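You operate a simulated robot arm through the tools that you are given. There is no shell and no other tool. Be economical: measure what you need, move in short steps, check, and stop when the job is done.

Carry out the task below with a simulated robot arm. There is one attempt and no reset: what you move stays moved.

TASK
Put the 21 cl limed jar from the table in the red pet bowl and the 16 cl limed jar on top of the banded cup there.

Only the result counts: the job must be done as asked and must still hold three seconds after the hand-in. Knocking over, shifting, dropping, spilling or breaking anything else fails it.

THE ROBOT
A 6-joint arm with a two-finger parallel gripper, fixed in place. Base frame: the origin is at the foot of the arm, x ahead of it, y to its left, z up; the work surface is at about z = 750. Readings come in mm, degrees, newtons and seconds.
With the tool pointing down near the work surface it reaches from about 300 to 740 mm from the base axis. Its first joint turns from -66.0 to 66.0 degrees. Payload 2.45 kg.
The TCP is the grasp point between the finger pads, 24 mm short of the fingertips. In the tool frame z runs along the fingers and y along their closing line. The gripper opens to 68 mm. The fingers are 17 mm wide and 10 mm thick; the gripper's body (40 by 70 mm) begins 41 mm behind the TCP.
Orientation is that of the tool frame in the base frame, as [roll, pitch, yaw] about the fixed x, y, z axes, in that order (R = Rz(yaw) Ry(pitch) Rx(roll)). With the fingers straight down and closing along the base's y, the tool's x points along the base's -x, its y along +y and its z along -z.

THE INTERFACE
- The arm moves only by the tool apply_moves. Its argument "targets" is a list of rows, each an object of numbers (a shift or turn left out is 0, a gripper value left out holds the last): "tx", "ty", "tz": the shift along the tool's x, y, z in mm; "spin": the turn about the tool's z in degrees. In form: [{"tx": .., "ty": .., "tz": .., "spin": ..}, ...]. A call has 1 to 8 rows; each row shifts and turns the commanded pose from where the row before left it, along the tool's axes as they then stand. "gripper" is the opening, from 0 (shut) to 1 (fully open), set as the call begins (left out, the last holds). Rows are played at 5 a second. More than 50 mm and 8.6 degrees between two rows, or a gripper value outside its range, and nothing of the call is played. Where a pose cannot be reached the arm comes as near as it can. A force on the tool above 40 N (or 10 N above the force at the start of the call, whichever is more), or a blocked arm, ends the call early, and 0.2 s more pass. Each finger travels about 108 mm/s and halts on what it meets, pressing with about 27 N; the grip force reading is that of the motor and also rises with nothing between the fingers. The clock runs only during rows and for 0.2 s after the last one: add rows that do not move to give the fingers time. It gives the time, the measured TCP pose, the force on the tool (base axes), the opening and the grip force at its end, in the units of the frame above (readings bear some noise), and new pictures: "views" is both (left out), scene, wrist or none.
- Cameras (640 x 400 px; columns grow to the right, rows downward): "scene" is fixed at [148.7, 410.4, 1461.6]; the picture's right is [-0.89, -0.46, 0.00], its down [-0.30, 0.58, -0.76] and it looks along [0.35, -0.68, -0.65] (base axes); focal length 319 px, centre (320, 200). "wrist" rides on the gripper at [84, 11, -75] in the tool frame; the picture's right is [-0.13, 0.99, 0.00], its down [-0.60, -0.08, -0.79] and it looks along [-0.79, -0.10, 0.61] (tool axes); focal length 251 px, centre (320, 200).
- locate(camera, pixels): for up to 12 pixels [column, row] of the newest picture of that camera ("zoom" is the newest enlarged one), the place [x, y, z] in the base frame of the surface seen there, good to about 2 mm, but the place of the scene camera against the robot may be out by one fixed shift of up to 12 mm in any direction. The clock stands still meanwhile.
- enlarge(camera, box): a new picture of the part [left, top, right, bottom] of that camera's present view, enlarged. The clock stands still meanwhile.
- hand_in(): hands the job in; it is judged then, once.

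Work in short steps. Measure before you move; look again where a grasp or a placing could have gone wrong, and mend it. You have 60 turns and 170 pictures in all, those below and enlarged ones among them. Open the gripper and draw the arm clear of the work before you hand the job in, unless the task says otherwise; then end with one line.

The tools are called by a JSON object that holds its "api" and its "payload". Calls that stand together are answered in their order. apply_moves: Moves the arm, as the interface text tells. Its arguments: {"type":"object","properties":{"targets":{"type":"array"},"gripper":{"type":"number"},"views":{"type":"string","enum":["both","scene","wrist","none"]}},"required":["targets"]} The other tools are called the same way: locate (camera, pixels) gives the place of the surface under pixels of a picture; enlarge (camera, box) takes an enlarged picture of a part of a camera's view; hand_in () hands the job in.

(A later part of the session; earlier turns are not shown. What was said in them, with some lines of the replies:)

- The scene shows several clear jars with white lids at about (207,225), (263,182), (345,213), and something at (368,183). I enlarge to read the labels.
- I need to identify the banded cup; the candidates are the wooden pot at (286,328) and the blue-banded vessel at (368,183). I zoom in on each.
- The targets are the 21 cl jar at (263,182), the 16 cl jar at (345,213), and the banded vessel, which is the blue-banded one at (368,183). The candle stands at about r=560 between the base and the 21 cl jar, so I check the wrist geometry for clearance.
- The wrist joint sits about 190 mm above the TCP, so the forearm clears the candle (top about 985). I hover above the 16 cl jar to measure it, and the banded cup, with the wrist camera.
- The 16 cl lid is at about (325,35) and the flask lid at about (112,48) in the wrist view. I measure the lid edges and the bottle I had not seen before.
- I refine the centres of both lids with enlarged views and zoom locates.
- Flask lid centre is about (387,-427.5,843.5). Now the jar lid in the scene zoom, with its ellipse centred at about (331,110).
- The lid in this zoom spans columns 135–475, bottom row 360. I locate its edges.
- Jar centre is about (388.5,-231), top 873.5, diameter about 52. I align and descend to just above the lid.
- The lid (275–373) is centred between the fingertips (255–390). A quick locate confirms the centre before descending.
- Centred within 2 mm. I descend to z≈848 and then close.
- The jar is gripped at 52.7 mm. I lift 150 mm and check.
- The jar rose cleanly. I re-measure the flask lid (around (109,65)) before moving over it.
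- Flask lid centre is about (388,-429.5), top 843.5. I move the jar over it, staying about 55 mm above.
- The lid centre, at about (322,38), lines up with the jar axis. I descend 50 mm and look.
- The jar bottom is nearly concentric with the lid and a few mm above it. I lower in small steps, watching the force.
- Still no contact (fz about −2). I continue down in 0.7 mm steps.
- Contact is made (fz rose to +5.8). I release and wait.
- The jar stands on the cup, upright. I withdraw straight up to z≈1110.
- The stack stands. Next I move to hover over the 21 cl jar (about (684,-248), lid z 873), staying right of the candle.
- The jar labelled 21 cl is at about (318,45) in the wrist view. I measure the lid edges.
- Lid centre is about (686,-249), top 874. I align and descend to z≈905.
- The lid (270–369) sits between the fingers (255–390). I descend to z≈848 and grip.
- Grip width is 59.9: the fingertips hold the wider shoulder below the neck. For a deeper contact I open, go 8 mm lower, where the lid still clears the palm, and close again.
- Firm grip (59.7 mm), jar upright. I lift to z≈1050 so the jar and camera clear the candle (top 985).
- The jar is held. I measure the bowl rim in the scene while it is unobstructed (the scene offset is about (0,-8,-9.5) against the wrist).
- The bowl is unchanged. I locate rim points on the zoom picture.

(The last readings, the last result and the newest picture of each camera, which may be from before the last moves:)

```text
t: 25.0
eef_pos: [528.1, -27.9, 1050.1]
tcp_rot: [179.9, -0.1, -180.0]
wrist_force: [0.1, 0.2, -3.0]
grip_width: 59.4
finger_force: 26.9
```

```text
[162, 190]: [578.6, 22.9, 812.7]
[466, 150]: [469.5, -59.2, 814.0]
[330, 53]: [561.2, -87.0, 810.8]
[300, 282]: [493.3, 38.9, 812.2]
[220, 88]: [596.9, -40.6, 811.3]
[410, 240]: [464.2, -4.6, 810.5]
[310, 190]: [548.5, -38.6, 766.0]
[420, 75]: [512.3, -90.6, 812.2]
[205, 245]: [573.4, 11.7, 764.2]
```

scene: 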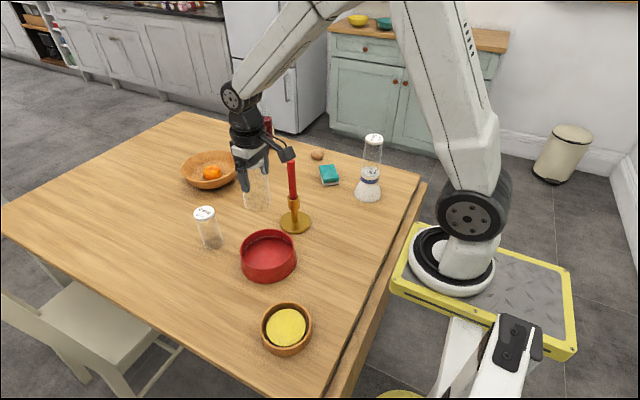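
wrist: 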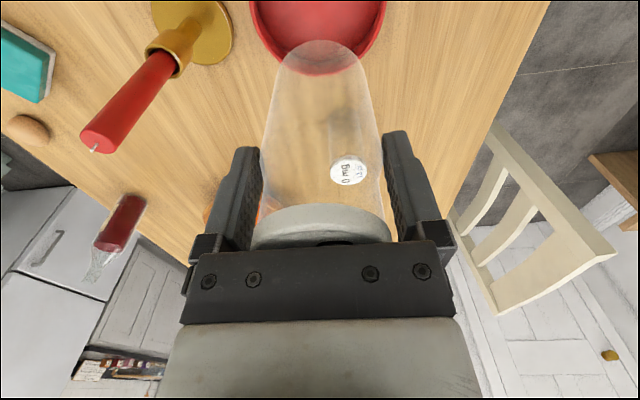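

Bowl centre is about (527,-28), floor z≈755.5, so contact is expected at TCP≈846. I descend to z≈860.

{"api": "apply_moves", "payload": {"targets": [{"tz": 30}, {"tz": 35}, {"tz": 35}, {"tz": 35}, {"tz": 30}, {"tz": 15}, {"tz": 10}, {}]}}

{"api": "enlarge", "payload": {"camera": "scene", "box": [218, 170, 318, 290]}}

```text
t: 26.8
eef_pos: [527.6, -28.3, 859.7]
tcp_rot: [-180.0, 0.0, -180.0]
wrist_force: [0.4, -0.1, -1.9]
grip_width: 59.3
finger_force: 26.7
```

scene: 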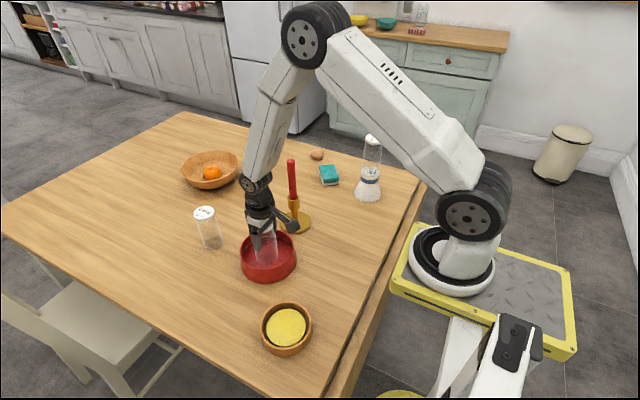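
wrist: 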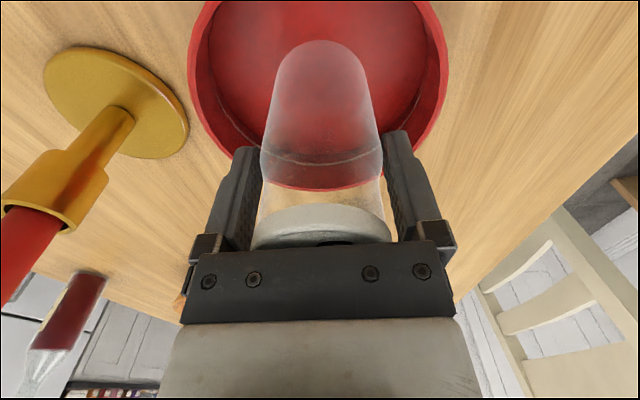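

```text
3.33 times, centred on (268, 230) of scene
```

zoom: 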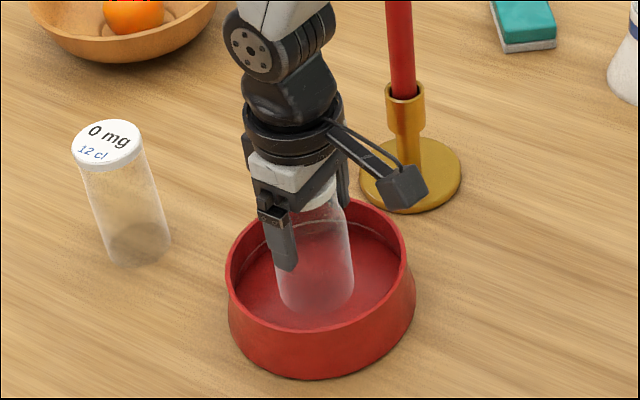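

The jar is inside the bowl, central. I go down gently.

{"api": "apply_moves", "payload": {"targets": [{"tz": 4}, {"tz": 3}, {"tz": 2.5}, {}], "views": "none"}}

{"api": "apply_moves", "payload": {"targets": [{"tz": 1.5}, {}], "views": "none"}}

{"api": "apply_moves", "payload": {"targets": [{"tz": 0.8}, {}], "views": "wrist"}}

```text
t: 27.8
eef_pos: [527.3, -27.2, 851.5]
tcp_rot: [179.9, 0.0, -180.0]
wrist_force: [-0.2, -0.4, -1.7]
grip_width: 59.7
finger_force: 27.2
```

```text
t: 28.4
eef_pos: [525.8, -27.5, 848.9]
tcp_rot: [-180.0, 0.1, -179.9]
wrist_force: [-0.5, -0.3, -1.6]
grip_width: 60.0
finger_force: 27.2
```

```text
t: 29.0
eef_pos: [526.9, -28.3, 848.0]
tcp_rot: [180.0, -0.1, -180.0]
wrist_force: [-0.6, -0.4, -1.8]
grip_width: 59.8
finger_force: 27.4
```

wrist: 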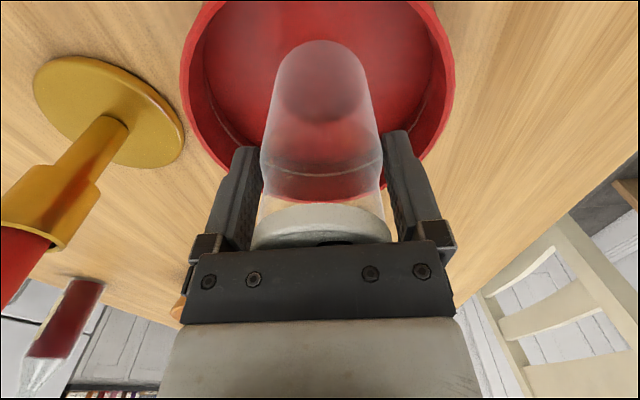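

No contact yet. I continue in small steps.

{"api": "apply_moves", "payload": {"targets": [{"tz": 0.8}, {}], "views": "none"}}

{"api": "apply_moves", "payload": {"targets": [{"tz": 0.8}, {}], "views": "none"}}

```text
t: 29.6
eef_pos: [524.9, -28.3, 847.5]
tcp_rot: [-179.9, -0.1, -180.0]
wrist_force: [0.5, 0.3, -1.5]
grip_width: 59.4
finger_force: 26.9
```

```text
t: 30.2
eef_pos: [525.4, -28.0, 845.3]
tcp_rot: [-180.0, 0.1, 180.0]
wrist_force: [-0.7, 0.8, -2.7]
grip_width: 59.5
finger_force: 27.1
```

Still about −2 N. A few more 0.8 mm steps.

{"api": "apply_moves", "payload": {"targets": [{"tz": 0.8}, {}], "views": "none"}}

{"api": "apply_moves", "payload": {"targets": [{"tz": 0.6}, {}], "views": "none"}}

```text
t: 30.8
eef_pos: [525.2, -28.0, 846.5]
tcp_rot: [-180.0, 0.1, -179.9]
wrist_force: [-2.8, -0.8, 8.3]
grip_width: 59.6
finger_force: 27.1
```

```text
t: 31.4
eef_pos: [525.9, -27.6, 846.1]
tcp_rot: [-180.0, 0.0, 180.0]
wrist_force: [-1.6, 0.0, 17.5]
grip_width: 59.6
finger_force: 26.5
```

Contact is firm (17 N). I ease up 1 mm and release.

{"api": "apply_moves", "payload": {"targets": [{"tz": -1}, {}], "views": "none"}}

{"api": "apply_moves", "payload": {"targets": [{}, {}, {}], "gripper": 1}}

```text
t: 32.0
eef_pos: [524.6, -26.9, 846.4]
tcp_rot: [-179.9, -0.1, -180.0]
wrist_force: [0.9, -0.1, 3.0]
grip_width: 59.8
finger_force: 26.8
```

```text
t: 32.8
eef_pos: [524.8, -28.0, 847.4]
tcp_rot: [-179.9, 0.0, 180.0]
wrist_force: [0.2, -0.8, 0.8]
grip_width: 68.0
finger_force: 0.0
```

scene: 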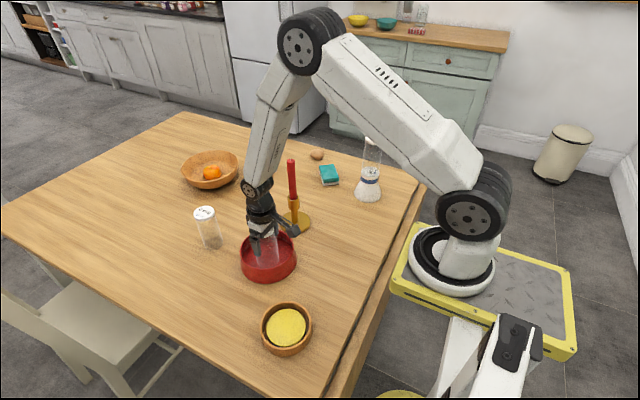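
wrist: 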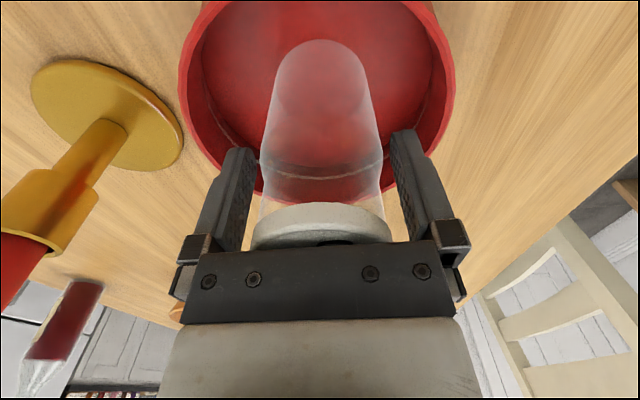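

The jar stands in the bowl, released. I withdraw straight up.

{"api": "apply_moves", "payload": {"targets": [{"tz": -8}, {"tz": -20}, {"tz": -30}, {"tz": -40}, {"tz": -45}, {"tz": -45}, {"tz": -45}, {}]}}

{"api": "enlarge", "payload": {"camera": "scene", "box": [200, 120, 400, 290]}}

```text
t: 34.6
eef_pos: [526.5, -25.8, 1082.6]
tcp_rot: [-179.9, 0.1, 180.0]
wrist_force: [0.3, 0.5, 0.6]
grip_width: 67.9
finger_force: 0.1
```

scene: 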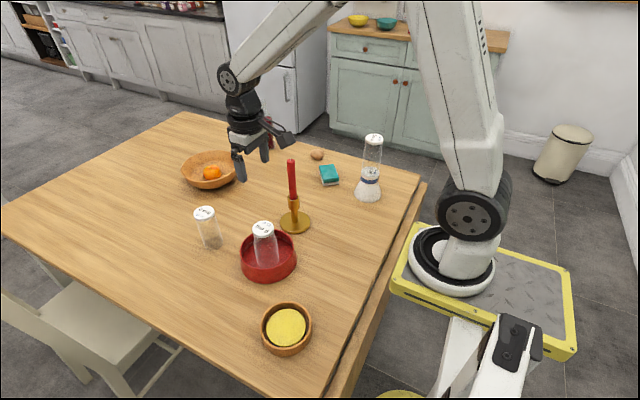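
wrist: 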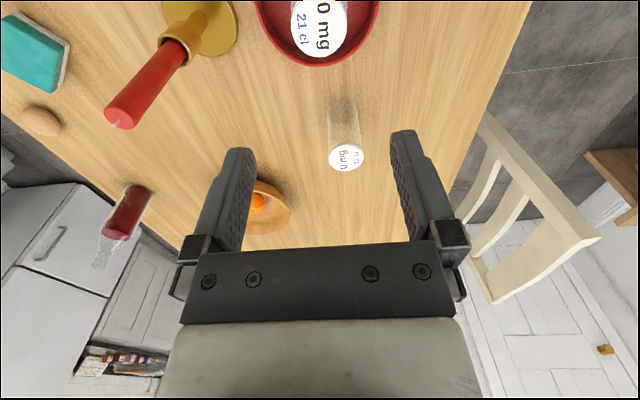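

```text
2.35 times, centred on (300, 205) of scene
```

zoom: 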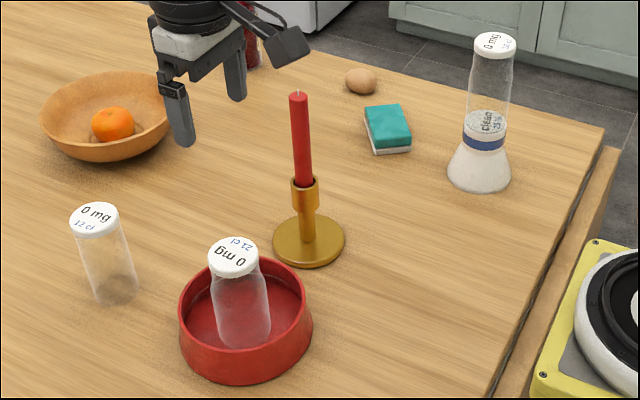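

Both jars stand upright where asked, the other objects are where they were, and the arm is clear. I hand in.

{"api": "hand_in", "payload": {}}

```text
The job is handed in.
```

The 21 cl jar is standing in the red pet bowl, and the 16 cl jar is standing on top of the blue-banded vessel, which I took to be the banded cup. Both were upright and nothing else looked disturbed in the last picture before hand-in.
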